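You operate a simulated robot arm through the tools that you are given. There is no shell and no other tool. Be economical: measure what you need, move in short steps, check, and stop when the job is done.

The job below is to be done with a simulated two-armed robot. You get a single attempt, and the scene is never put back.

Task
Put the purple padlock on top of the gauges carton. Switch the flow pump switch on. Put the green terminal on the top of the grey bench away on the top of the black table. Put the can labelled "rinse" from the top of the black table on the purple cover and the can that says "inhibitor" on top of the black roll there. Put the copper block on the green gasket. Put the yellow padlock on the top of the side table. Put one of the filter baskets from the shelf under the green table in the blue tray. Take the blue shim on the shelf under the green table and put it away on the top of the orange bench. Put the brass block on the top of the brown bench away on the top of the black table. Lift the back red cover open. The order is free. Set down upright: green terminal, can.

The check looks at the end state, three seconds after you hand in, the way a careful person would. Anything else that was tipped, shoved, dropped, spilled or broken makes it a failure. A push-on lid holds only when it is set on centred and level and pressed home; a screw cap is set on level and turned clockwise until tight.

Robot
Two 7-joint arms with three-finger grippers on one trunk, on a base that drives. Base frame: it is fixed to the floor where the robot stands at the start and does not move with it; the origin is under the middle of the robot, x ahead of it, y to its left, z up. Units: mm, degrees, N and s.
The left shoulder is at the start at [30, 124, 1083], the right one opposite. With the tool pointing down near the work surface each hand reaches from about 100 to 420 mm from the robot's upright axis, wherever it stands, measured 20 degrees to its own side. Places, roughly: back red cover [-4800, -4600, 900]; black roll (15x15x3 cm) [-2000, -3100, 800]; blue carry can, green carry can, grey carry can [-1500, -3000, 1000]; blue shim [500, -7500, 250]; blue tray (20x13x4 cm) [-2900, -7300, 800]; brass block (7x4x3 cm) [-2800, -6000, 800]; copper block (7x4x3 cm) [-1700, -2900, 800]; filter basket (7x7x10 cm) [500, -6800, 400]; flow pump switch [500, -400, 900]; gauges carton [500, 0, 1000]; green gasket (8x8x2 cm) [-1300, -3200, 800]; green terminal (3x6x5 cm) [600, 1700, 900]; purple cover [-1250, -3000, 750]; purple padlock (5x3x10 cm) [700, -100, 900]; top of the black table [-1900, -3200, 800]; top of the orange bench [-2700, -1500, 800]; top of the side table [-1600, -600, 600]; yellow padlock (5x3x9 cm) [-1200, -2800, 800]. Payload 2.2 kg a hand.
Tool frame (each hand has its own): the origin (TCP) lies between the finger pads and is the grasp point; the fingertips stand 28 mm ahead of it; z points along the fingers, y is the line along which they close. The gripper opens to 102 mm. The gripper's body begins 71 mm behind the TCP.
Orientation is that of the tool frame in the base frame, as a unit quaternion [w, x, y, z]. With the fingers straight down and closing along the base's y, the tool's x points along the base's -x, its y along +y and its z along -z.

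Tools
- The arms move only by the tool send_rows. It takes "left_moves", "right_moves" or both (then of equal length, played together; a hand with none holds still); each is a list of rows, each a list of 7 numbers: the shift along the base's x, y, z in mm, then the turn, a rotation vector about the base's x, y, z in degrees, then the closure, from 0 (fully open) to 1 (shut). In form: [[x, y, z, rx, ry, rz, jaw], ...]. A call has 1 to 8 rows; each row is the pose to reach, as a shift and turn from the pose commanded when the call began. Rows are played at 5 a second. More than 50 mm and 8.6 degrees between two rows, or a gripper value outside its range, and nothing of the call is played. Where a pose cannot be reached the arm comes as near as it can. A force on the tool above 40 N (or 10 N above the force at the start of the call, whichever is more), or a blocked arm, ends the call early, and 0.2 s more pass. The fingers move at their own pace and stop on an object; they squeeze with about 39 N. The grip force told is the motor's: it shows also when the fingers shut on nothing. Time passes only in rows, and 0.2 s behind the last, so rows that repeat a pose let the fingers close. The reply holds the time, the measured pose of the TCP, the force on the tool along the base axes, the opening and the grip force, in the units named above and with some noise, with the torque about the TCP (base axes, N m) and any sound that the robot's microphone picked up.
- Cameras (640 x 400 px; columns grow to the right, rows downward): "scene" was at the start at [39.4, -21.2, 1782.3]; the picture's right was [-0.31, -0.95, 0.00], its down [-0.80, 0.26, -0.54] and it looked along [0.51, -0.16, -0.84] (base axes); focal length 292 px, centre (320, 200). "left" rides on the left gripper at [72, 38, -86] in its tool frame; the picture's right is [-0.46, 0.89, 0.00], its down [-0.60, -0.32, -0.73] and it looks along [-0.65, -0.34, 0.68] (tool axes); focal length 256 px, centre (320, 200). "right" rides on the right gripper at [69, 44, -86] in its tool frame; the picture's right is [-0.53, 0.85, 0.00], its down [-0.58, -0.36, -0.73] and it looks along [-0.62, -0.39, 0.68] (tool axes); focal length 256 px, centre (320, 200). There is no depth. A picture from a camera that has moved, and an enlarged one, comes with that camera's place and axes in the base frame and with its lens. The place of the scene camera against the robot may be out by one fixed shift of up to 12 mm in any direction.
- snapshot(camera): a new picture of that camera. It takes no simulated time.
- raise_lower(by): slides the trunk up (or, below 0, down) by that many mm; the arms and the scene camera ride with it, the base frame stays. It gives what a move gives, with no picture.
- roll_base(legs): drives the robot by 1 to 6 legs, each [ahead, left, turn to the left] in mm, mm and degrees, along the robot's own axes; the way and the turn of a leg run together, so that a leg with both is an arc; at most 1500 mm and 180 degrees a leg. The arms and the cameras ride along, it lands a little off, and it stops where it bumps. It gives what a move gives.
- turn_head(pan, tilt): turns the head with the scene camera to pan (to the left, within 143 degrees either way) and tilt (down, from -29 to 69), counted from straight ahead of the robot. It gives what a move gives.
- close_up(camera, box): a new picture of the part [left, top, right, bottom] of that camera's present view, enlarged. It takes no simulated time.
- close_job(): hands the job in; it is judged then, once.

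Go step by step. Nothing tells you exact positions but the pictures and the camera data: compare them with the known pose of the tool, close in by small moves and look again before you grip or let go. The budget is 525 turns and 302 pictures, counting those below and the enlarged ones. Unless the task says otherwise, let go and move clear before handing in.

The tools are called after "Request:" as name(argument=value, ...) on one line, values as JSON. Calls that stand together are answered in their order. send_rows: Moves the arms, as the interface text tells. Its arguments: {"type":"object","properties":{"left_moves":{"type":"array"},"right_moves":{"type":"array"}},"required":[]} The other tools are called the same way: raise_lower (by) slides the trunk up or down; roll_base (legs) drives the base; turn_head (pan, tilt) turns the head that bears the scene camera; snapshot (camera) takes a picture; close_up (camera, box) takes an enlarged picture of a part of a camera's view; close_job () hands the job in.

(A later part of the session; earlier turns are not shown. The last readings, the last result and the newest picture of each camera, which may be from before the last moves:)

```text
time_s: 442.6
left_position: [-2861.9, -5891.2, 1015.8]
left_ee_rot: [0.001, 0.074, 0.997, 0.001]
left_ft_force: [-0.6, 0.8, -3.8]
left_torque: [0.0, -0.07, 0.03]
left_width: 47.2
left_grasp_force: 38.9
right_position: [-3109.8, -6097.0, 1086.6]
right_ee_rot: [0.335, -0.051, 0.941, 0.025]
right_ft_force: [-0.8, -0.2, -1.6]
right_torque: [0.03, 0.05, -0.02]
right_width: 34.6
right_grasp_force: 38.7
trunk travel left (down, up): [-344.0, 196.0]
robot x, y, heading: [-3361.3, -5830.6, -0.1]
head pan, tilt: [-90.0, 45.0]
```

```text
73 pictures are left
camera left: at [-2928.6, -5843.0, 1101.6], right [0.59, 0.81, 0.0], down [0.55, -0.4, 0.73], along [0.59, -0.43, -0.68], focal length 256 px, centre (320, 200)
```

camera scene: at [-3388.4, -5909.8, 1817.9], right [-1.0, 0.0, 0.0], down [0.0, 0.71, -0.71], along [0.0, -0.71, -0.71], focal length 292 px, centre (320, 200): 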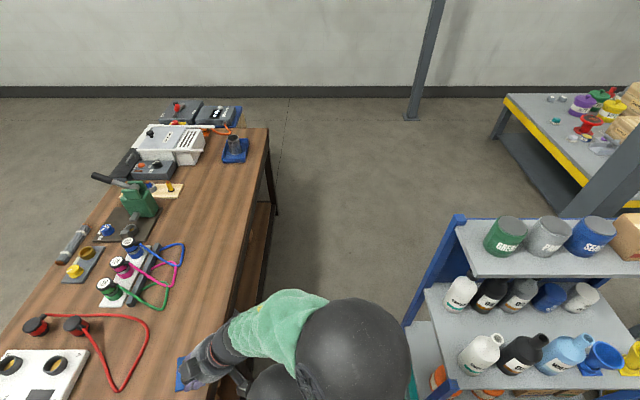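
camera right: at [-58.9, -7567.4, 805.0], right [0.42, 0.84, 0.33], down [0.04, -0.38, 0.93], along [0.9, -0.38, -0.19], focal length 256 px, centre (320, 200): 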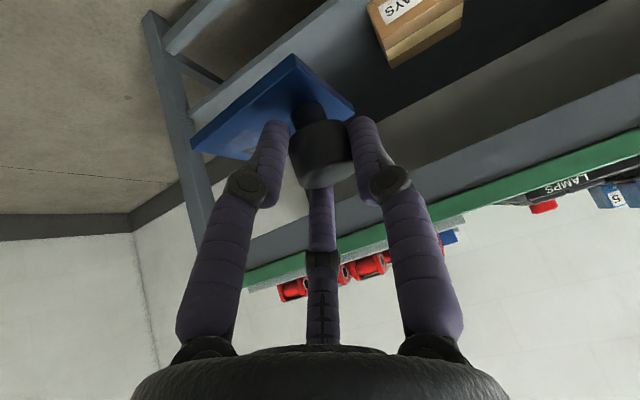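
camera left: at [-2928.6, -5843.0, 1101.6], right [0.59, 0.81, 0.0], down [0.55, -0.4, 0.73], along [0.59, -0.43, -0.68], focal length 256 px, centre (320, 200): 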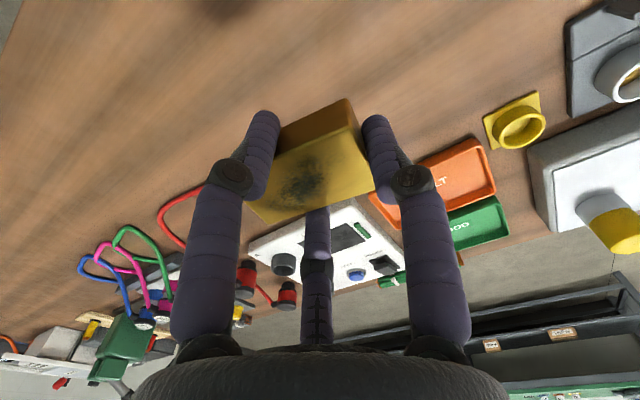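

Held well. I tuck both hands in for the way back.

Request:
send_rows(left_moves=[[-30, 20, 10, 0, 0, 3, 1], [-60, 40, 20, 0, 0, 6, 1], [-95, 60, 30, 0, 0, 8.5, 1], [-130, 80, 40, 0, 0, 8.5, 1]], right_moves=[[8, 25, -10, 0, 0, 0, 1], [16, 50, -20, 0, 0, 0, 1], [24, 75, -30, 0, 0, 0, 1], [30, 105, -40, 0, 0, 0, 1]])

Request:
roll_base(legs=[[-150, 0, 0], [0, 240, 0], [-1010, 0, 0]])

Request:
roll_base(legs=[[0, -60, 0], [-1340, 0, 0]])

```text
time_s: 443.8
left_position: [-2989.2, -5812.0, 1053.9]
left_ee_rot: [0.0, -0.001, 1.0, 0.0]
left_ft_force: [-0.6, 0.3, -3.2]
left_torque: [0.05, -0.01, 0.0]
left_width: 46.9
left_grasp_force: 39.2
right_position: [-3029.1, -6029.8, 1103.8]
right_ee_rot: [0.393, -0.033, 0.919, 0.004]
right_ft_force: [0.2, -0.9, -1.4]
right_torque: [0.0, 0.02, -0.02]
right_width: 34.5
right_grasp_force: 39.2
right hand out of reach, approached as far as the arm can: row 4
trunk travel left (down, up): [-344.0, 196.0]
robot x, y, heading: [-3357.5, -5827.4, -0.2]
head pan, tilt: [-90.0, 45.0]
stopped in row 4 (right hand): the arm was blocked; the commanded pose is now the measured one
```

```text
time_s: 451.4
left_position: [-4147.4, -5574.4, 1054.5]
left_ee_rot: [0.0, -0.002, 1.0, -0.001]
left_ft_force: [-0.3, 0.2, -2.8]
left_torque: [0.04, 0.0, -0.01]
left_width: 46.7
left_grasp_force: 39.4
right_position: [-4187.4, -5791.1, 1104.3]
right_ee_rot: [0.394, -0.034, 0.919, 0.005]
right_ft_force: [0.7, -0.3, -1.5]
right_torque: [0.0, 0.01, 0.0]
right_width: 34.3
right_grasp_force: 39.6
trunk travel left (down, up): [-344.0, 196.0]
robot x, y, heading: [-4519.0, -5592.8, -0.2]
head pan, tilt: [-90.0, 45.0]
```

```text
time_s: 458.7
left_position: [-5492.9, -5635.5, 1054.5]
left_ee_rot: [0.0, 0.0, 1.0, 0.0]
left_ft_force: [0.0, -0.1, -2.7]
left_torque: [0.06, -0.01, -0.01]
left_width: 47.3
left_grasp_force: 39.1
right_position: [-5534.4, -5852.5, 1104.3]
right_ee_rot: [0.394, -0.031, 0.919, 0.003]
right_ft_force: [-0.9, -0.7, -1.2]
right_torque: [-0.02, 0.02, 0.01]
right_width: 34.4
right_grasp_force: 38.7
trunk travel left (down, up): [-344.0, 196.0]
robot x, y, heading: [-5864.8, -5653.1, -0.1]
head pan, tilt: [-90.0, 45.0]
```

Back at the west side. I turn south and retrace the passage past the canopy table.

Request:
raise_lower(by=95)

Request:
roll_base(legs=[[0, 0, -90], [1305, 0, 0]])

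Request:
roll_base(legs=[[0, 800, 0]])

```text
time_s: 460.0
left_position: [-5493.9, -5635.5, 1149.0]
left_ee_rot: [0.0, 0.002, 1.0, 0.001]
left_ft_force: [0.3, -0.1, -2.3]
left_torque: [0.05, 0.02, -0.01]
left_width: 46.9
left_grasp_force: 39.1
right_position: [-5532.7, -5851.0, 1198.0]
right_ee_rot: [0.395, -0.031, 0.918, 0.002]
right_ft_force: [0.1, -0.9, -1.1]
right_torque: [-0.01, 0.05, 0.0]
right_width: 34.3
right_grasp_force: 39.3
trunk travel left (down, up): [-439.0, 101.0]
robot x, y, heading: [-5865.2, -5652.6, -0.5]
head pan, tilt: [-90.0, 45.0]
```

```text
time_s: 470.4
left_position: [-5861.5, -7321.8, 1148.3]
left_ee_rot: [0.001, 0.709, 0.705, -0.001]
left_ft_force: [0.0, -0.5, -2.6]
left_torque: [0.04, -0.05, 0.0]
left_width: 46.9
left_grasp_force: 39.2
right_position: [-6077.9, -7281.8, 1198.6]
right_ee_rot: [0.28, 0.629, 0.67, -0.278]
right_ft_force: [0.1, -0.7, -1.5]
right_torque: [0.04, -0.03, 0.02]
right_width: 34.6
right_grasp_force: 38.9
trunk travel left (down, up): [-439.0, 101.0]
robot x, y, heading: [-5877.1, -6950.4, -90.4]
head pan, tilt: [-90.0, 45.0]
```

```text
time_s: 474.7
left_position: [-5055.6, -7326.3, 1149.6]
left_ee_rot: [0.001, 0.709, 0.705, -0.001]
left_ft_force: [-0.1, 0.5, -2.9]
left_torque: [0.01, -0.03, 0.0]
left_width: 46.9
left_grasp_force: 38.8
right_position: [-5271.3, -7286.2, 1198.9]
right_ee_rot: [0.28, 0.628, 0.671, -0.277]
right_ft_force: [-0.5, 0.0, -2.4]
right_torque: [0.0, -0.03, -0.04]
right_width: 34.2
right_grasp_force: 38.6
trunk travel left (down, up): [-439.0, 101.0]
robot x, y, heading: [-5068.1, -6955.6, -90.4]
head pan, tilt: [-90.0, 45.0]
```

Request:
roll_base(legs=[[120, 0, 0.4], [0, 1168, 0]])

Request:
roll_base(legs=[[1500, 0, 0], [250, 0, 0], [0, 1130, 0], [0, 1130, 0], [0, 0, 180]])

Request:
turn_head(pan=15, tilt=15)

Request:
snapshot(camera="scene")

```text
time_s: 481.5
left_position: [-3878.2, -7446.7, 1150.5]
left_ee_rot: [0.0, 0.706, 0.708, -0.001]
left_ft_force: [0.1, -0.1, -3.6]
left_torque: [0.01, -0.05, -0.01]
left_width: 46.9
left_grasp_force: 39.4
right_position: [-4095.1, -7406.4, 1198.1]
right_ee_rot: [0.281, 0.626, 0.673, -0.277]
right_ft_force: [0.1, 0.0, -1.7]
right_torque: [0.05, -0.02, 0.01]
right_width: 34.1
right_grasp_force: 38.8
trunk travel left (down, up): [-439.0, 101.0]
robot x, y, heading: [-3891.8, -7073.9, -90.1]
head pan, tilt: [-90.0, 45.0]
```

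```text
time_s: 508.5
left_position: [-1651.3, -8425.4, 1149.5]
left_ee_rot: [-0.001, 0.717, -0.697, 0.0]
left_ft_force: [-0.6, -0.4, -2.8]
left_torque: [0.02, 0.01, -0.01]
left_width: 47.0
left_grasp_force: 39.0
right_position: [-1434.6, -8460.1, 1198.7]
right_ee_rot: [-0.272, 0.68, -0.618, -0.283]
right_ft_force: [0.0, 1.2, -1.6]
right_torque: [-0.08, 0.02, 0.0]
right_width: 34.5
right_grasp_force: 39.1
trunk travel left (down, up): [-439.0, 101.0]
robot x, y, heading: [-1627.1, -8793.3, 91.3]
head pan, tilt: [-90.0, 45.0]
```

```text
time_s: 510.3
left_position: [-1651.1, -8426.6, 1149.4]
left_ee_rot: [-0.001, 0.717, -0.697, 0.0]
left_ft_force: [-0.1, 1.2, -3.1]
left_torque: [0.04, 0.0, 0.02]
left_width: 46.8
left_grasp_force: 38.9
right_position: [-1434.1, -8459.6, 1199.3]
right_ee_rot: [-0.273, 0.68, -0.618, -0.284]
right_ft_force: [-0.6, -0.3, -1.4]
right_torque: [-0.04, -0.02, -0.03]
right_width: 34.2
right_grasp_force: 38.7
trunk travel left (down, up): [-439.0, 101.0]
robot x, y, heading: [-1626.4, -8796.7, 91.2]
head pan, tilt: [15.0, 15.0]
```

```text
72 pictures are left
camera scene: at [-1647.9, -8736.8, 1959.7], right [0.96, 0.28, 0.0], down [0.07, -0.25, -0.97], along [-0.27, 0.93, -0.26], focal length 292 px, centre (320, 200)
```

scene: 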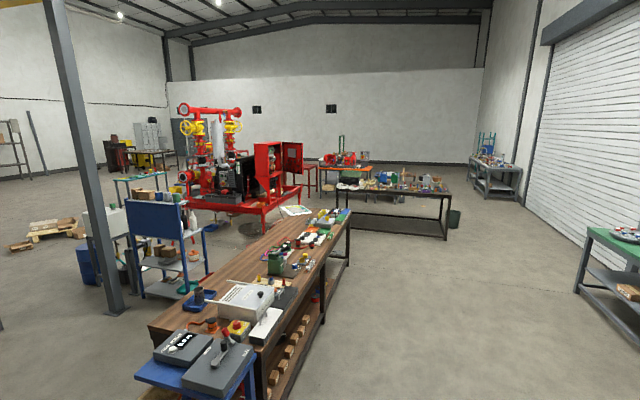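

The lanes are as expected. I drive north along the east aisle, then around the east end of the black table to its front.

Request:
roll_base(legs=[[0, 0, -1.3], [1500, 0, 0], [1500, 0, 0], [1400, 0, 0]])

Request:
roll_base(legs=[[0, -1380, 0], [1500, 0, 0], [850, 0, 0], [0, 0, 180]])

Request:
roll_base(legs=[[0, -1300, 0]])

Request:
turn_head(pan=5, tilt=42)

Request:
snapshot(camera="scene")

```text
time_s: 531.8
left_position: [-1684.9, -4004.8, 1149.5]
left_ee_rot: [-0.001, 0.711, -0.704, 0.0]
left_ft_force: [-0.2, 0.9, -2.4]
left_torque: [0.0, 0.06, -0.02]
left_width: 47.0
left_grasp_force: 38.7
right_position: [-1469.3, -4042.0, 1199.2]
right_ee_rot: [-0.275, 0.675, -0.624, -0.281]
right_ft_force: [-0.3, 0.2, -2.3]
right_torque: [-0.03, 0.01, -0.01]
right_width: 33.4
right_grasp_force: 39.3
trunk travel left (down, up): [-439.0, 101.0]
robot x, y, heading: [-1665.2, -4376.0, 90.3]
head pan, tilt: [15.0, 15.0]
```

```text
time_s: 557.0
left_position: [-289.6, -2413.1, 1150.1]
left_ee_rot: [0.001, 0.709, 0.706, -0.002]
left_ft_force: [-0.3, 0.7, -2.8]
left_torque: [-0.03, -0.05, -0.02]
left_width: 46.8
left_grasp_force: 39.2
right_position: [-506.4, -2372.8, 1199.0]
right_ee_rot: [0.28, 0.628, 0.671, -0.277]
right_ft_force: [-0.1, 0.3, -0.9]
right_torque: [0.06, -0.04, 0.03]
right_width: 33.0
right_grasp_force: 39.1
trunk travel left (down, up): [-439.0, 101.0]
robot x, y, heading: [-305.6, -2039.4, -90.1]
head pan, tilt: [15.0, 15.0]
```

```text
time_s: 563.5
left_position: [-1595.2, -2401.2, 1149.6]
left_ee_rot: [0.001, 0.711, 0.703, -0.001]
left_ft_force: [-0.4, 1.0, -2.5]
left_torque: [-0.02, -0.04, 0.0]
left_width: 46.8
left_grasp_force: 38.7
right_position: [-1810.5, -2358.0, 1198.7]
right_ee_rot: [0.279, 0.63, 0.669, -0.277]
right_ft_force: [0.0, 0.4, -1.8]
right_torque: [0.11, 0.02, 0.0]
right_width: 32.7
right_grasp_force: 39.1
trunk travel left (down, up): [-439.0, 101.0]
robot x, y, heading: [-1607.6, -2027.9, -90.8]
head pan, tilt: [15.0, 15.0]
```

```text
time_s: 564.4
left_position: [-1594.7, -2400.9, 1149.0]
left_ee_rot: [0.001, 0.712, 0.702, -0.001]
left_ft_force: [-0.4, 0.4, -2.3]
left_torque: [0.0, -0.04, 0.0]
left_width: 47.1
left_grasp_force: 38.3
right_position: [-1809.7, -2358.8, 1199.7]
right_ee_rot: [0.279, 0.631, 0.668, -0.278]
right_ft_force: [-0.2, 0.5, -2.3]
right_torque: [0.04, -0.03, 0.02]
right_width: 32.5
right_grasp_force: 39.0
trunk travel left (down, up): [-439.0, 101.0]
robot x, y, heading: [-1604.6, -2028.6, -90.9]
head pan, tilt: [5.0, 42.0]
```

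```text
71 pictures are left
camera scene: at [-1595.6, -2082.6, 1917.3], right [-1.0, -0.07, 0.0], down [-0.05, 0.67, -0.74], along [0.05, -0.74, -0.67], focal length 292 px, centre (320, 200)
```

scene: 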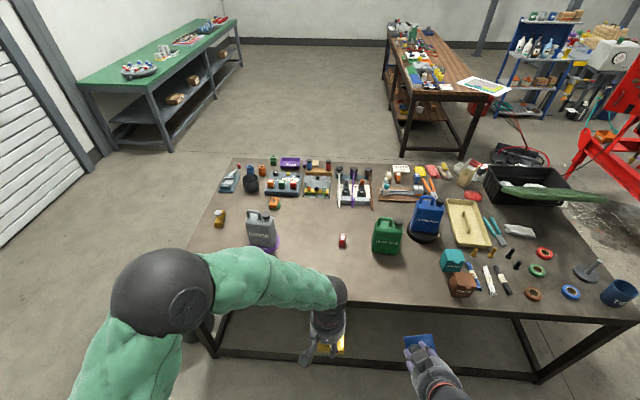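

The right grip width has crept down; I check the shim.

Request:
snapshot(camera="right")

```text
70 pictures are left
camera right: at [-1771.9, -2247.1, 1207.8], right [0.87, -0.33, 0.37], down [-0.35, 0.12, 0.93], along [-0.35, -0.94, -0.01], focal length 256 px, centre (320, 200)
```

right: 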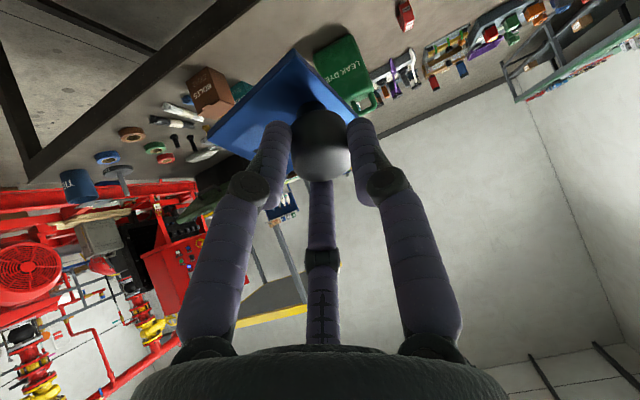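

The shim's knob is slowly slipping, so I deliver it first. I look toward the orange bench.

Request:
turn_head(pan=-105, tilt=30)

Request:
snapshot(camera="scene")

```text
time_s: 566.3
left_position: [-1593.4, -2400.3, 1148.7]
left_ee_rot: [0.0, 0.711, 0.703, -0.001]
left_ft_force: [-0.6, -0.3, -2.7]
left_torque: [0.01, -0.01, -0.01]
left_width: 47.1
left_grasp_force: 39.7
right_position: [-1810.0, -2357.7, 1198.5]
right_ee_rot: [0.279, 0.631, 0.667, -0.279]
right_ft_force: [-0.3, -0.4, -0.9]
right_torque: [0.04, -0.02, 0.03]
right_width: 32.7
right_grasp_force: 39.1
trunk travel left (down, up): [-439.0, 101.0]
robot x, y, heading: [-1606.1, -2025.6, -90.7]
head pan, tilt: [-105.0, 30.0]
```

```text
69 pictures are left
camera scene: at [-1688.9, -1974.6, 1935.5], right [0.27, 0.96, 0.0], down [0.48, -0.14, -0.87], along [-0.83, 0.24, -0.5], focal length 292 px, centre (320, 200)
```

scene: 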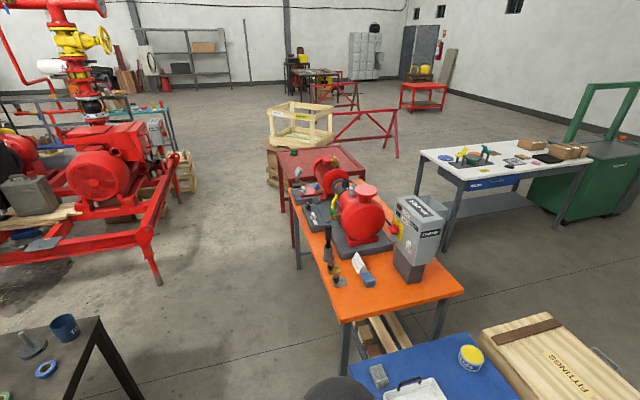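

The orange bench spans x -3790…-2500, y -1620…-990 with free space near its south-east corner. I go to its south side.

Request:
roll_base(legs=[[60, 0, 0], [0, 0, 180.7], [0, 1100, 0]])

Request:
turn_head(pan=-10, tilt=48)

Request:
snapshot(camera="scene")

```text
refused: 180.7 is not a number from -180 to 180
```

```text
time_s: 568.0
left_position: [-1594.8, -2401.5, 1150.0]
left_ee_rot: [0.0, 0.711, 0.703, -0.001]
left_ft_force: [0.1, 0.5, -2.3]
left_torque: [-0.03, -0.03, 0.01]
left_width: 47.0
left_grasp_force: 39.1
right_position: [-1810.6, -2358.0, 1199.3]
right_ee_rot: [0.279, 0.631, 0.668, -0.279]
right_ft_force: [-0.2, 0.7, -1.0]
right_torque: [0.03, 0.0, 0.0]
right_width: 32.5
right_grasp_force: 38.6
trunk travel left (down, up): [-439.0, 101.0]
robot x, y, heading: [-1603.8, -2028.2, -90.9]
head pan, tilt: [-10.0, 48.0]
```

```text
68 pictures are left
camera scene: at [-1616.7, -2076.6, 1908.7], right [-0.98, 0.19, 0.0], down [0.14, 0.73, -0.67], along [-0.13, -0.66, -0.74], focal length 292 px, centre (320, 200)
```

scene: 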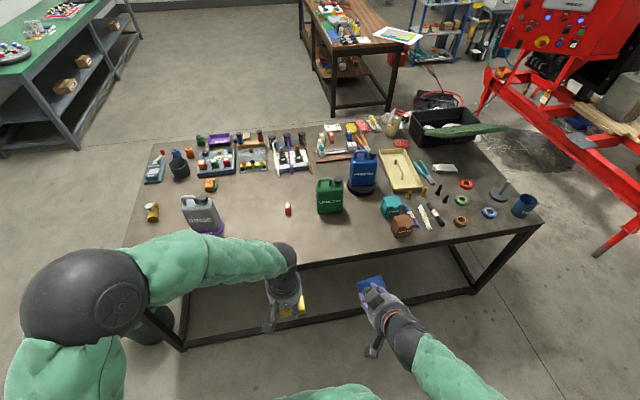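

Request:
roll_base(legs=[[60, 0, 0], [0, 0, 180], [0, 1100, 0]])

Request:
turn_head(pan=-10, tilt=48)

Request:
snapshot(camera="scene")

```text
time_s: 581.6
left_position: [-2725.1, -1703.4, 1149.1]
left_ee_rot: [0.001, -0.704, 0.71, 0.001]
left_ft_force: [0.2, -0.2, -2.1]
left_torque: [0.02, 0.0, 0.01]
left_width: 46.6
left_grasp_force: 38.6
right_position: [-2510.1, -1745.1, 1199.0]
right_ee_rot: [-0.278, 0.67, -0.629, -0.28]
right_ft_force: [0.1, -0.3, -1.6]
right_torque: [-0.07, 0.0, 0.0]
right_width: 32.3
right_grasp_force: 39.1
trunk travel left (down, up): [-439.0, 101.0]
robot x, y, heading: [-2712.7, -2073.4, 89.0]
head pan, tilt: [-10.0, 48.0]
```

```text
time_s: 582.2
left_position: [-2725.4, -1704.4, 1148.4]
left_ee_rot: [0.001, -0.704, 0.71, 0.0]
left_ft_force: [0.1, 0.3, -2.6]
left_torque: [0.01, 0.0, 0.0]
left_width: 46.8
left_grasp_force: 39.0
right_position: [-2510.8, -1743.8, 1199.3]
right_ee_rot: [-0.277, 0.67, -0.629, -0.28]
right_ft_force: [-0.2, -0.8, -1.9]
right_torque: [-0.07, 0.0, 0.06]
right_width: 32.6
right_grasp_force: 39.1
trunk travel left (down, up): [-439.0, 101.0]
robot x, y, heading: [-2713.9, -2073.6, 89.3]
head pan, tilt: [-10.0, 48.0]
```

```text
67 pictures are left
camera scene: at [-2696.0, -2026.4, 1908.7], right [0.98, -0.18, 0.0], down [-0.14, -0.73, -0.67], along [0.12, 0.66, -0.74], focal length 292 px, centre (320, 200)
```

scene: 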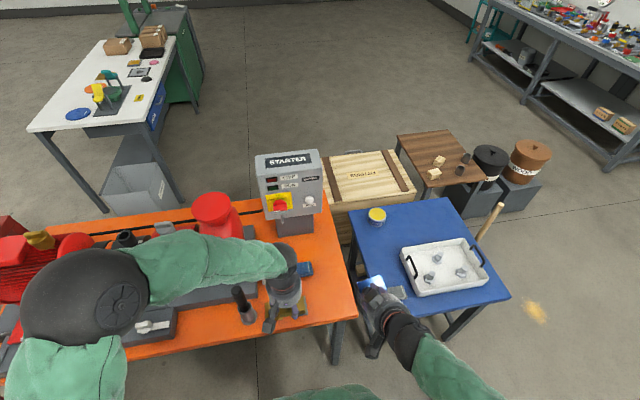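

I move in and bring the right hand (shim) toward the free spot near (-2590,-1510), restoring the pitch it had when gripped.

Request:
roll_base(legs=[[155, 0, 0.7]])

Request:
send_rows(right_moves=[[-25, 10, -30, -3, 0, 0, 1], [-50, 20, -60, -6, 0, 0, 1], [-75, 30, -90, -9, 0, 0, 1], [-85, 40, -130, -10, 0, 0, 1], [-85, 50, -170, -10, 0, 0, 1]])

Request:
snapshot(camera="right")

Request:
close_up(camera="scene", box=[240, 220, 420, 370])

```text
time_s: 583.6
left_position: [-2729.9, -1547.8, 1149.1]
left_ee_rot: [-0.001, 0.709, -0.706, -0.001]
left_ft_force: [0.7, 0.1, -3.8]
left_torque: [-0.02, 0.01, -0.03]
left_width: 46.9
left_grasp_force: 39.0
right_position: [-2511.6, -1585.0, 1199.4]
right_ee_rot: [-0.276, 0.673, -0.626, -0.281]
right_ft_force: [0.8, 0.2, -1.6]
right_torque: [-0.05, 0.01, 0.02]
right_width: 32.1
right_grasp_force: 39.0
trunk travel left (down, up): [-439.0, 101.0]
robot x, y, heading: [-2713.4, -1921.4, 90.2]
head pan, tilt: [-10.0, 48.0]
```

```text
time_s: 584.8
left_position: [-2730.1, -1545.7, 1147.9]
left_ee_rot: [0.0, 0.709, -0.706, 0.0]
left_ft_force: [0.5, 0.0, -3.8]
left_torque: [-0.03, 0.02, -0.01]
left_width: 47.2
left_grasp_force: 39.2
right_position: [-2597.4, -1534.1, 1030.0]
right_ee_rot: [-0.218, 0.693, -0.649, -0.226]
right_ft_force: [0.1, 1.7, -0.3]
right_torque: [-0.16, 0.03, 0.02]
right_width: 32.3
right_grasp_force: 38.6
trunk travel left (down, up): [-439.0, 101.0]
robot x, y, heading: [-2713.2, -1920.4, 90.3]
head pan, tilt: [-10.0, 48.0]
```

```text
66 pictures are left
camera right: at [-2634.9, -1643.8, 1057.4], right [-0.87, 0.37, 0.31], down [0.35, 0.05, 0.93], along [0.33, 0.93, -0.18], focal length 256 px, centre (320, 200)
```

right: 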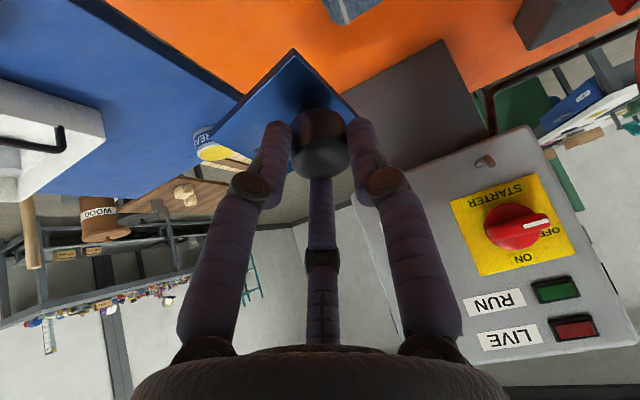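

```text
2.67 times, centred on (330, 295) of scene
camera zoom: at [-2695.5, -1867.7, 1908.5], right [0.99, -0.17, 0.0], down [-0.13, -0.73, -0.67], along [0.11, 0.66, -0.74], focal length 778 px, centre (293, -53)
```

zoom: 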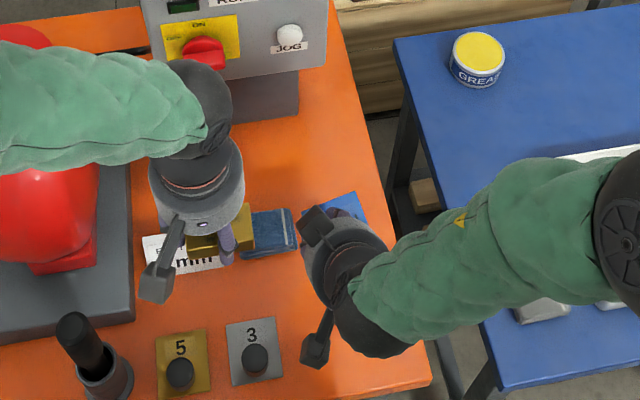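

The plate is about level over a free spot at (-2568,-1480). Lowering.

Request:
send_rows(right_moves=[[0, 0, -45, 0, 0, 0, 1], [0, 0, -90, 0, 0, 0, 1], [0, 0, -130, 0, 0, 0, 1], [0, 0, -155, 0, 0, 0, 1]])

Request:
snapshot(camera="right")

```text
time_s: 585.9
left_position: [-2730.5, -1549.3, 1149.5]
left_ee_rot: [0.0, 0.708, -0.706, -0.001]
left_ft_force: [0.0, 0.3, -3.0]
left_torque: [0.05, 0.05, 0.01]
left_width: 46.6
left_grasp_force: 38.5
right_position: [-2615.1, -1520.7, 887.5]
right_ee_rot: [-0.229, 0.691, -0.648, -0.225]
right_ft_force: [-1.8, -3.7, 16.4]
right_torque: [-0.15, 0.11, -0.01]
right_width: 35.0
right_grasp_force: 38.7
right hand out of reach, approached as far as the arm can: row 3, 4
trunk travel left (down, up): [-439.0, 101.0]
robot x, y, heading: [-2715.9, -1922.0, 90.4]
head pan, tilt: [-10.0, 48.0]
stopped in row 4 (right hand): the force on the tool passed its limit at 47 N (the readings are from after the stop); the commanded pose is now the measured one
```

```text
64 pictures are left
camera right: at [-2652.9, -1631.6, 913.0], right [-0.88, 0.38, 0.3], down [0.34, 0.03, 0.94], along [0.34, 0.93, -0.16], focal length 256 px, centre (320, 200)
```

right: 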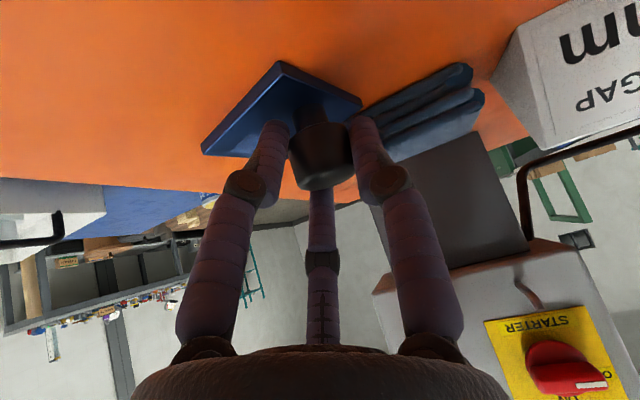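

Contact came early, perhaps at the blue rag's edge. I raise, move 35 mm east and try again.

Request:
send_rows(right_moves=[[0, 0, 15, 0, 0, 0, 1], [18, 0, 25, 0, 0, 0, 1], [35, -5, 25, 0, 0, 0, 1]])

Request:
snapshot(camera="right")

Request:
close_up(camera="scene", box=[270, 240, 400, 350])

```text
time_s: 586.7
left_position: [-2730.6, -1547.4, 1148.8]
left_ee_rot: [0.001, 0.708, -0.706, -0.001]
left_ft_force: [-0.8, 0.1, -3.4]
left_torque: [-0.01, 0.0, 0.02]
left_width: 47.0
left_grasp_force: 38.4
right_position: [-2593.5, -1520.6, 918.3]
right_ee_rot: [-0.228, 0.691, -0.65, -0.218]
right_ft_force: [0.0, -0.5, -1.5]
right_torque: [-0.02, -0.01, -0.01]
right_width: 34.7
right_grasp_force: 39.3
right hand out of reach, approached as far as the arm can: row 3
trunk travel left (down, up): [-439.0, 101.0]
robot x, y, heading: [-2713.5, -1916.6, 90.2]
head pan, tilt: [-10.0, 48.0]
```

```text
63 pictures are left
camera right: at [-2632.3, -1630.0, 944.3], right [-0.88, 0.38, 0.29], down [0.33, 0.04, 0.94], along [0.35, 0.92, -0.16], focal length 256 px, centre (320, 200)
```

right: 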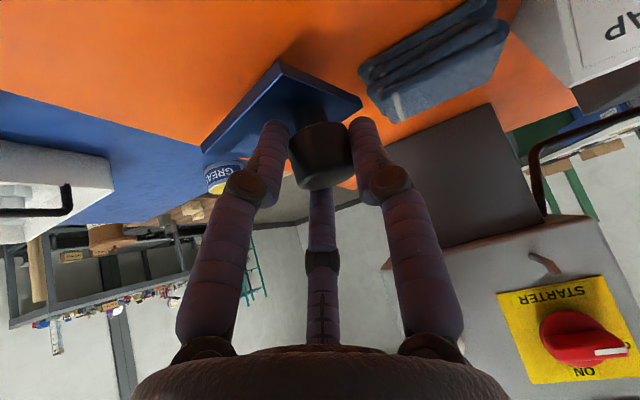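

```text
3.64 times, centred on (335, 295) of scene
camera zoom: at [-2695.9, -1870.3, 1908.7], right [0.99, -0.17, 0.0], down [-0.13, -0.73, -0.67], along [0.12, 0.66, -0.74], focal length 1061 px, centre (266, -146)
```

zoom: 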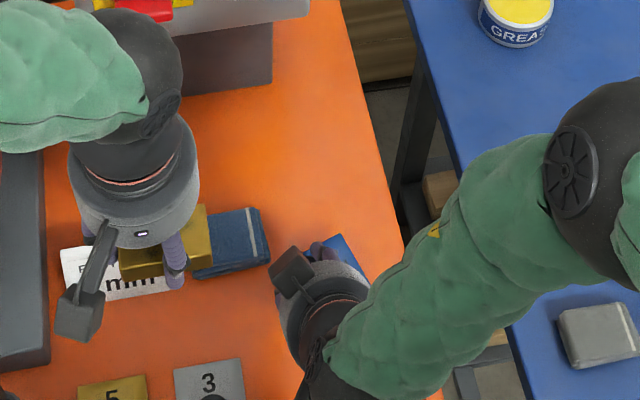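

Clear of the rag now. I lower with the trunk in small steps.

Request:
raise_lower(by=-32)

Request:
raise_lower(by=-12)

Request:
snapshot(camera="right")

```text
time_s: 587.4
left_position: [-2728.4, -1548.5, 1118.0]
left_ee_rot: [-0.001, 0.708, -0.706, -0.001]
left_ft_force: [0.6, 0.0, -2.8]
left_torque: [-0.01, 0.07, 0.02]
left_width: 47.1
left_grasp_force: 39.1
right_position: [-2592.1, -1520.1, 887.3]
right_ee_rot: [-0.23, 0.69, -0.65, -0.219]
right_ft_force: [-0.1, -3.6, 17.4]
right_torque: [0.61, 0.03, -0.11]
right_width: 34.8
right_grasp_force: 39.0
trunk travel left (down, up): [-407.0, 133.0]
robot x, y, heading: [-2712.3, -1921.1, 90.1]
head pan, tilt: [-10.0, 48.0]
```

```text
time_s: 587.8
left_position: [-2730.3, -1548.8, 1116.4]
left_ee_rot: [0.0, 0.708, -0.706, 0.0]
left_ft_force: [0.0, 0.2, -2.5]
left_torque: [-0.04, 0.05, 0.01]
left_width: 47.0
left_grasp_force: 39.0
right_position: [-2593.8, -1519.1, 886.5]
right_ee_rot: [-0.232, 0.69, -0.649, -0.222]
right_ft_force: [0.7, -7.5, 18.5]
right_torque: [0.09, 0.24, 0.08]
right_width: 34.7
right_grasp_force: 38.4
trunk travel left (down, up): [-406.0, 134.0]
robot x, y, heading: [-2715.9, -1920.3, 90.1]
head pan, tilt: [-10.0, 48.0]
stopped: the force on the tool passed its limit at 42 N (the readings are from after the stop); the commanded pose is now the measured one
```

```text
61 pictures are left
camera right: at [-2631.8, -1628.8, 912.3], right [-0.88, 0.38, 0.29], down [0.33, 0.03, 0.94], along [0.35, 0.92, -0.15], focal length 256 px, centre (320, 200)
```

right: 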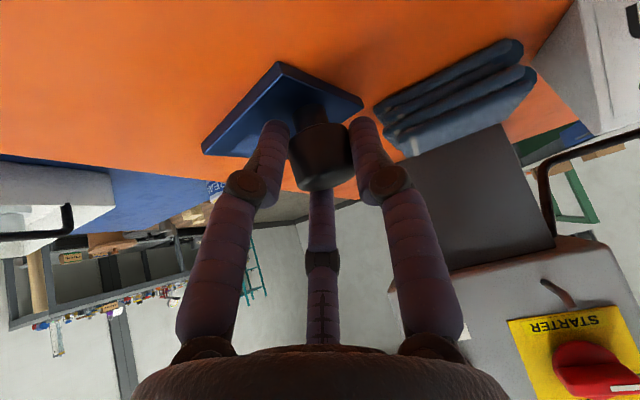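

The plate is on the bench (same contact height twice). I relieve, open and withdraw along the tool axis.

Request:
send_rows(right_moves=[[0, 0, 2, 0, 0, 0, 1], [0, 0, 2, 0, 0, 0, 0.6], [0, 0, 2, 0, 0, 0, 0.45], [0, 0, 3, 0, 0, 0, 0.42]])

Request:
snapshot(camera="right")

```text
time_s: 588.8
left_position: [-2729.6, -1548.5, 1116.2]
left_ee_rot: [-0.001, 0.708, -0.706, 0.0]
left_ft_force: [0.0, 0.1, -2.4]
left_torque: [0.01, 0.03, -0.03]
left_width: 46.7
left_grasp_force: 39.0
right_position: [-2593.4, -1518.1, 889.1]
right_ee_rot: [-0.231, 0.69, -0.649, -0.221]
right_ft_force: [-0.1, 0.1, 1.8]
right_torque: [-0.01, -0.05, 0.02]
right_width: 59.1
right_grasp_force: 0.1
trunk travel left (down, up): [-406.0, 134.0]
robot x, y, heading: [-2710.8, -1921.9, 90.2]
head pan, tilt: [-10.0, 48.0]
```

```text
60 pictures are left
camera right: at [-2631.6, -1628.2, 915.0], right [-0.88, 0.38, 0.29], down [0.33, 0.03, 0.94], along [0.35, 0.92, -0.16], focal length 256 px, centre (320, 200)
```

right: 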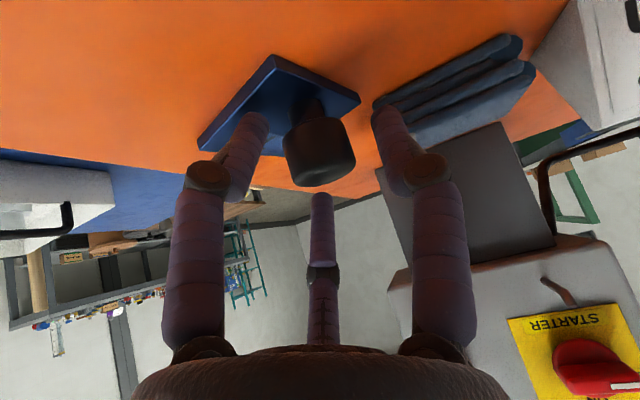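

Request:
send_rows(right_moves=[[0, 0, 8, 0, 0, 0, 0.4], [0, 0, 18, 0, 0, 0, 0.35], [0, -2, 30, 0, 0, 0, 0.3], [0, -15, 55, 0, 0, 0, 0.2], [0, -40, 90, 0, 0, 0, 0], [0, -70, 120, 0, 0, 0, 0]])

Request:
snapshot(camera="right")

Request:
close_up(camera="scene", box=[270, 240, 400, 350])

```text
time_s: 590.1
left_position: [-2729.8, -1550.0, 1116.4]
left_ee_rot: [-0.001, 0.708, -0.706, -0.001]
left_ft_force: [0.1, -1.4, -3.9]
left_torque: [0.03, 0.02, 0.0]
left_width: 46.8
left_grasp_force: 38.8
right_position: [-2590.6, -1588.9, 1010.0]
right_ee_rot: [-0.232, 0.69, -0.649, -0.221]
right_ft_force: [-0.4, -0.6, 0.4]
right_torque: [0.02, 0.02, 0.04]
right_width: 102.1
right_grasp_force: 0.1
trunk travel left (down, up): [-406.0, 134.0]
robot x, y, heading: [-2710.9, -1919.2, 90.1]
head pan, tilt: [-10.0, 48.0]
```

```text
59 pictures are left
camera right: at [-2630.6, -1699.2, 1035.0], right [-0.88, 0.38, 0.29], down [0.33, 0.03, 0.94], along [0.35, 0.92, -0.16], focal length 256 px, centre (320, 200)
```

right: 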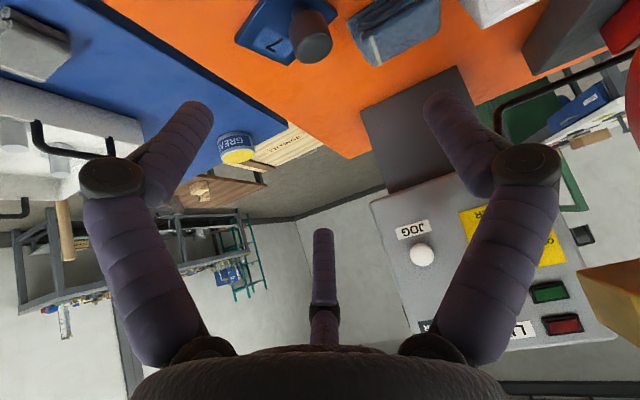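

```text
3.64 times, centred on (335, 295) of scene
camera zoom: at [-2695.5, -1873.0, 1875.3], right [0.99, -0.17, 0.0], down [-0.13, -0.73, -0.67], along [0.11, 0.66, -0.74], focal length 1061 px, centre (266, -146)
```

zoom: 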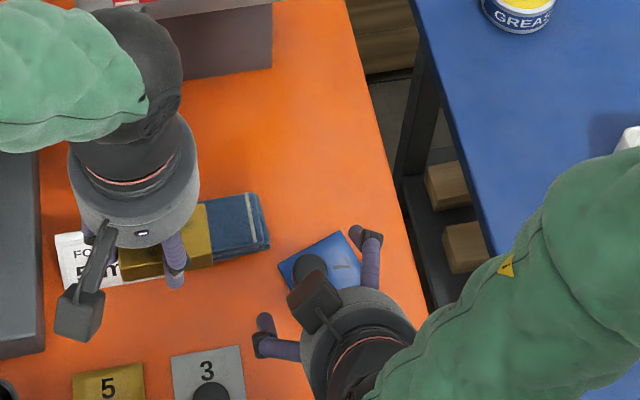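

The blue shim lies on the orange bench. Now the brass block to the black table, at the can's former place (-1450,-2850).

Request:
roll_base(legs=[[-120, 0, 0], [0, 0, 180], [0, 1130, 0], [370, 0, 0]])

Request:
turn_head(pan=5, tilt=60)

Request:
snapshot(camera="scene")

```text
time_s: 606.1
left_position: [-1568.4, -2791.6, 1115.9]
left_ee_rot: [0.001, 0.71, 0.704, -0.001]
left_ft_force: [-0.2, -0.1, -2.4]
left_torque: [0.02, -0.01, -0.02]
left_width: 46.9
left_grasp_force: 38.9
right_position: [-1707.6, -2750.5, 1008.6]
right_ee_rot: [0.218, 0.654, 0.686, -0.233]
right_ft_force: [0.0, -0.1, 0.0]
right_torque: [0.02, 0.01, 0.02]
right_width: 102.1
right_grasp_force: 0.0
trunk travel left (down, up): [-406.0, 134.0]
robot x, y, heading: [-1577.9, -2419.5, -90.4]
head pan, tilt: [-10.0, 48.0]
```

```text
time_s: 606.8
left_position: [-1568.4, -2791.1, 1114.9]
left_ee_rot: [0.001, 0.71, 0.704, -0.001]
left_ft_force: [0.4, -0.2, -3.0]
left_torque: [0.0, 0.0, -0.07]
left_width: 47.0
left_grasp_force: 38.9
right_position: [-1706.5, -2749.6, 1008.6]
right_ee_rot: [0.218, 0.653, 0.687, -0.232]
right_ft_force: [1.1, 0.4, -0.3]
right_torque: [0.01, -0.03, 0.02]
right_width: 102.0
right_grasp_force: 0.1
trunk travel left (down, up): [-406.0, 134.0]
robot x, y, heading: [-1578.0, -2419.5, -90.5]
head pan, tilt: [5.0, 60.0]
```

```text
57 pictures are left
camera scene: at [-1573.0, -2455.8, 1860.0], right [-1.0, -0.08, 0.0], down [-0.07, 0.86, -0.5], along [0.04, -0.5, -0.87], focal length 292 px, centre (320, 200)
```

scene: 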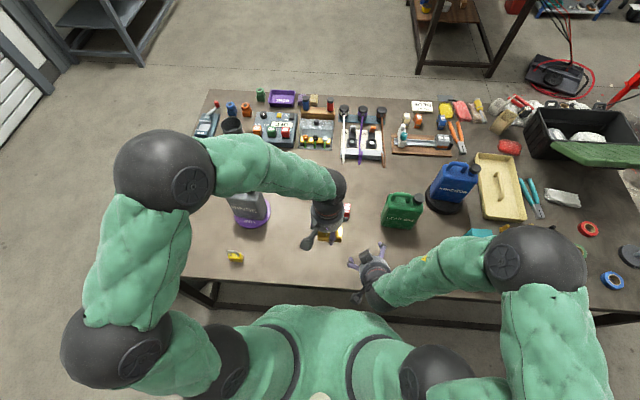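

Lowering the brass block onto the free area near (-1515,-2830).

Request:
send_rows(left_moves=[[20, -15, -40, 0, 0, 0, 1], [40, -30, -80, 0, 0, 0, 1], [50, -40, -125, 0, 0, 0, 1], [50, -40, -172, 0, 0, 0, 1], [50, -40, -215, 0, 0, 0, 1], [50, -40, -255, 0, 0, 0, 1]])

Request:
snapshot(camera="left")

```text
time_s: 608.2
left_position: [-1518.1, -2829.5, 860.3]
left_ee_rot: [0.001, 0.711, 0.703, 0.0]
left_ft_force: [0.3, -0.5, -2.9]
left_torque: [0.0, 0.0, -0.02]
left_width: 47.3
left_grasp_force: 38.6
right_position: [-1706.8, -2750.1, 1009.6]
right_ee_rot: [0.218, 0.654, 0.686, -0.233]
right_ft_force: [-0.5, 0.0, 0.3]
right_torque: [-0.01, 0.0, -0.01]
right_width: 102.1
right_grasp_force: 0.0
trunk travel left (down, up): [-406.0, 134.0]
robot x, y, heading: [-1579.5, -2418.2, -90.8]
head pan, tilt: [5.0, 60.0]
```

```text
56 pictures are left
camera left: at [-1479.7, -2758.5, 946.5], right [0.88, -0.47, 0.0], down [-0.32, -0.6, 0.73], along [-0.35, -0.65, -0.68], focal length 256 px, centre (320, 200)
```

left: 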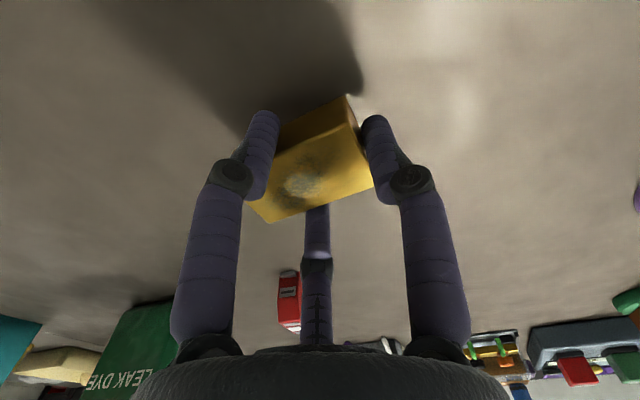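

Request:
send_rows(left_moves=[[0, 0, -6, 0, 0, 0, 1], [0, 0, -12, 0, 0, 0, 1], [0, 0, -15, 0, 0, 0, 1]])

Request:
send_rows(left_moves=[[0, 0, -3, 0, 0, 0, 1], [0, 0, -5, 0, 0, 0, 1]])

```text
time_s: 609.0
left_position: [-1518.0, -2832.0, 846.3]
left_ee_rot: [0.001, 0.71, 0.704, -0.001]
left_ft_force: [0.6, -0.3, -2.7]
left_torque: [0.02, -0.01, -0.02]
left_width: 47.1
left_grasp_force: 39.2
right_position: [-1706.5, -2750.0, 1008.2]
right_ee_rot: [0.218, 0.653, 0.687, -0.232]
right_ft_force: [0.2, -0.4, 0.3]
right_torque: [0.01, 0.01, 0.01]
right_width: 101.9
right_grasp_force: 0.1
trunk travel left (down, up): [-406.0, 134.0]
robot x, y, heading: [-1576.9, -2420.9, -90.5]
head pan, tilt: [5.0, 60.0]
```

```text
time_s: 609.6
left_position: [-1518.6, -2829.9, 841.1]
left_ee_rot: [0.0, 0.71, 0.704, -0.001]
left_ft_force: [-1.3, 2.3, 6.0]
left_torque: [0.23, -0.23, 0.06]
left_width: 47.0
left_grasp_force: 38.5
right_position: [-1707.6, -2749.3, 1008.3]
right_ee_rot: [0.219, 0.654, 0.686, -0.233]
right_ft_force: [-0.9, 0.1, 0.5]
right_torque: [0.02, 0.01, 0.01]
right_width: 101.8
right_grasp_force: 0.1
trunk travel left (down, up): [-406.0, 134.0]
robot x, y, heading: [-1584.0, -2420.6, -90.5]
head pan, tilt: [5.0, 60.0]
```

It rests on the table. Open and rise.

Request:
send_rows(left_moves=[[0, 0, 0, 0, 0, 0, 0.4], [0, 0, 0, 0, 0, 0, 0.2], [0, 0, 0, 0, 0, 0, 0.05], [0, 0, 30, 0, 0, 0, 0], [0, 0, 75, 0, 0, 0, 0], [0, 0, 120, 0, 0, 0, 0], [0, 10, 165, 0, 0, 0, 0]])

Request:
snapshot(camera="left")

```text
time_s: 611.2
left_position: [-1518.8, -2820.4, 1005.3]
left_ee_rot: [0.0, 0.711, 0.703, -0.001]
left_ft_force: [0.7, 1.1, 0.5]
left_torque: [-0.01, -0.01, 0.02]
left_width: 102.0
left_grasp_force: 0.1
right_position: [-1707.2, -2749.7, 1008.7]
right_ee_rot: [0.219, 0.654, 0.686, -0.233]
right_ft_force: [-0.2, 0.5, 0.3]
right_torque: [-0.03, 0.02, 0.01]
right_width: 102.1
right_grasp_force: 0.1
trunk travel left (down, up): [-406.0, 134.0]
robot x, y, heading: [-1581.2, -2422.9, -90.4]
head pan, tilt: [5.0, 60.0]
```

```text
55 pictures are left
camera left: at [-1481.0, -2747.6, 1093.5], right [0.88, -0.47, 0.0], down [-0.32, -0.6, 0.73], along [-0.35, -0.65, -0.68], focal length 256 px, centre (320, 200)
```

left: 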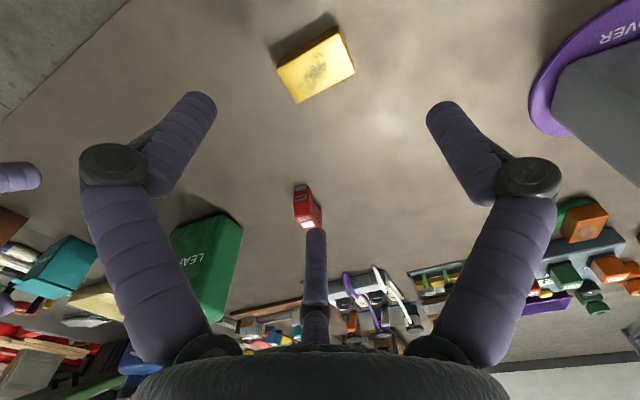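

The brass block is placed. Next the yellow padlock near (-1234,-2786): strafe left and look.

Request:
send_rows(left_moves=[[0, 30, 30, 0, 0, 0, 0], [0, 60, 60, 0, 0, 0, 0]])

Request:
roll_base(legs=[[0, 225, 0.4]])

Request:
snapshot(camera="left")

```text
time_s: 611.8
left_position: [-1519.0, -2759.7, 1067.3]
left_ee_rot: [-0.001, 0.711, 0.704, 0.0]
left_ft_force: [-0.5, -0.8, -0.2]
left_torque: [-0.04, 0.01, -0.04]
left_width: 102.2
left_grasp_force: 0.2
right_position: [-1707.2, -2749.7, 1009.1]
right_ee_rot: [0.219, 0.654, 0.686, -0.233]
right_ft_force: [-0.1, 0.5, 1.3]
right_torque: [-0.02, -0.03, -0.05]
right_width: 102.1
right_grasp_force: 0.2
trunk travel left (down, up): [-406.0, 134.0]
robot x, y, heading: [-1582.6, -2419.2, -90.6]
head pan, tilt: [5.0, 60.0]
```

```text
time_s: 613.6
left_position: [-1289.5, -2762.3, 1067.0]
left_ee_rot: [0.001, 0.708, 0.707, 0.0]
left_ft_force: [0.2, 0.0, 0.6]
left_torque: [-0.01, 0.01, 0.01]
left_width: 101.9
left_grasp_force: 0.0
right_position: [-1476.8, -2751.8, 1009.2]
right_ee_rot: [0.22, 0.651, 0.689, -0.231]
right_ft_force: [-0.3, -0.1, 0.0]
right_torque: [-0.01, 0.0, -0.02]
right_width: 101.7
right_grasp_force: 0.0
trunk travel left (down, up): [-406.0, 134.0]
robot x, y, heading: [-1351.8, -2419.7, -89.9]
head pan, tilt: [5.0, 60.0]
```

```text
54 pictures are left
camera left: at [-1251.8, -2689.0, 1152.7], right [0.88, -0.47, 0.0], down [-0.32, -0.6, 0.73], along [-0.34, -0.65, -0.68], focal length 256 px, centre (320, 200)
```

left: 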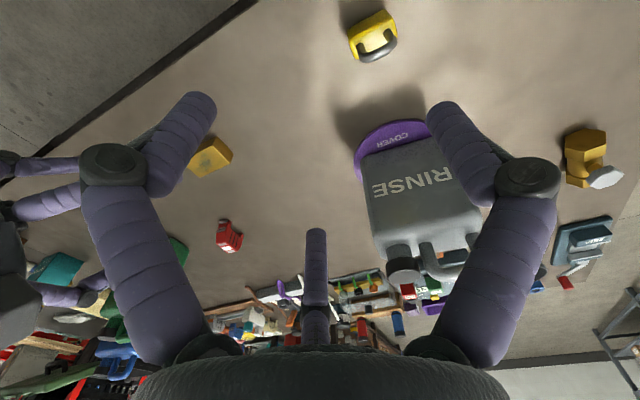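

Request:
close_up(camera="left", box=[320, 0, 430, 80])

```text
5.00 times, centred on (375, 40) of left
camera zoom: at [-1251.8, -2689.0, 1152.7], right [0.88, -0.47, 0.0], down [-0.32, -0.6, 0.73], along [-0.34, -0.65, -0.68], focal length 1280 px, centre (45, 1000)
```

zoom: 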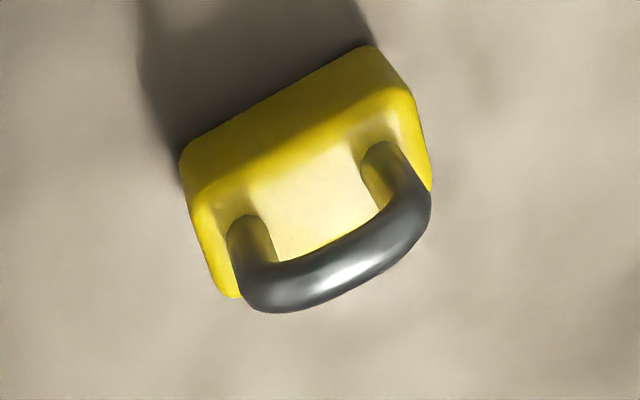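

Padlock: body centre ≈(-1240,-2784), aligned with x. I go above it and down.

Request:
send_rows(left_moves=[[28, -11, -25, 0, 0, 0, 0], [57, -22, -60, 0, 0, 0, 0], [57, -22, -105, 0, 0, 0, 0], [57, -22, -145, 0, 0, 0, 0]])

Request:
snapshot(camera="left")

```text
time_s: 614.6
left_position: [-1231.0, -2783.0, 922.6]
left_ee_rot: [0.0, 0.708, 0.706, 0.0]
left_ft_force: [0.0, 0.5, -0.1]
left_torque: [0.03, 0.01, -0.02]
left_width: 101.6
left_grasp_force: 0.1
right_position: [-1476.6, -2752.6, 1009.2]
right_ee_rot: [0.219, 0.651, 0.689, -0.232]
right_ft_force: [0.2, -0.3, -0.8]
right_torque: [-0.01, 0.0, 0.01]
right_width: 101.7
right_grasp_force: 0.0
trunk travel left (down, up): [-406.0, 134.0]
robot x, y, heading: [-1353.0, -2417.0, -90.0]
head pan, tilt: [5.0, 60.0]
```

```text
52 pictures are left
camera left: at [-1194.2, -2712.1, 1008.6], right [0.88, -0.47, 0.0], down [-0.32, -0.6, 0.73], along [-0.34, -0.65, -0.68], focal length 256 px, centre (320, 200)
```

left: 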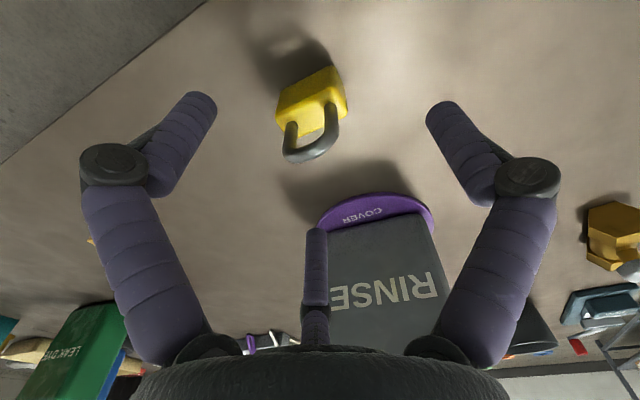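

Request:
send_rows(left_moves=[[0, 0, -30, 0, 0, 0, 0], [0, 0, -55, 0, 0, 0, 0], [0, 0, -76, 0, 0, 0, 0], [0, 0, -76, 0, 0, 0, 0.2]])

Request:
send_rows(left_moves=[[0, 0, 0, 0, 0, 0, 0.45], [0, 0, 0, 0, 0, 0, 0.65], [0, 0, 0, 0, 0, 0, 1], [0, 0, 0, 0, 0, 0, 1]])

Request:
snapshot(camera="left")

```text
time_s: 615.6
left_position: [-1232.1, -2783.7, 846.1]
left_ee_rot: [0.001, 0.708, 0.707, -0.001]
left_ft_force: [0.7, -0.3, 0.3]
left_torque: [0.0, 0.0, -0.03]
left_width: 81.6
left_grasp_force: 0.0
right_position: [-1478.1, -2751.6, 1007.8]
right_ee_rot: [0.219, 0.651, 0.689, -0.232]
right_ft_force: [0.2, -0.5, 0.6]
right_torque: [-0.02, -0.03, 0.02]
right_width: 101.8
right_grasp_force: 0.0
trunk travel left (down, up): [-406.0, 134.0]
robot x, y, heading: [-1356.5, -2420.5, -89.9]
head pan, tilt: [5.0, 60.0]
```

```text
time_s: 616.6
left_position: [-1233.0, -2783.6, 847.1]
left_ee_rot: [0.001, 0.708, 0.706, 0.001]
left_ft_force: [-0.7, -1.6, 1.2]
left_torque: [-0.02, 0.05, 0.03]
left_width: 28.5
left_grasp_force: 39.7
right_position: [-1476.9, -2752.3, 1008.7]
right_ee_rot: [0.218, 0.652, 0.689, -0.231]
right_ft_force: [-0.3, -0.4, 0.9]
right_torque: [0.01, -0.04, 0.03]
right_width: 102.0
right_grasp_force: 0.1
trunk travel left (down, up): [-406.0, 134.0]
robot x, y, heading: [-1353.0, -2420.1, -90.3]
head pan, tilt: [5.0, 60.0]
```

```text
51 pictures are left
camera left: at [-1195.3, -2710.9, 932.0], right [0.88, -0.47, 0.0], down [-0.32, -0.6, 0.73], along [-0.34, -0.65, -0.68], focal length 256 px, centre (320, 200)
```

left: 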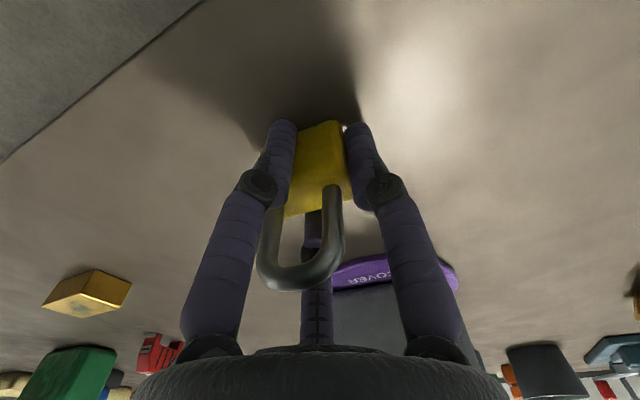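

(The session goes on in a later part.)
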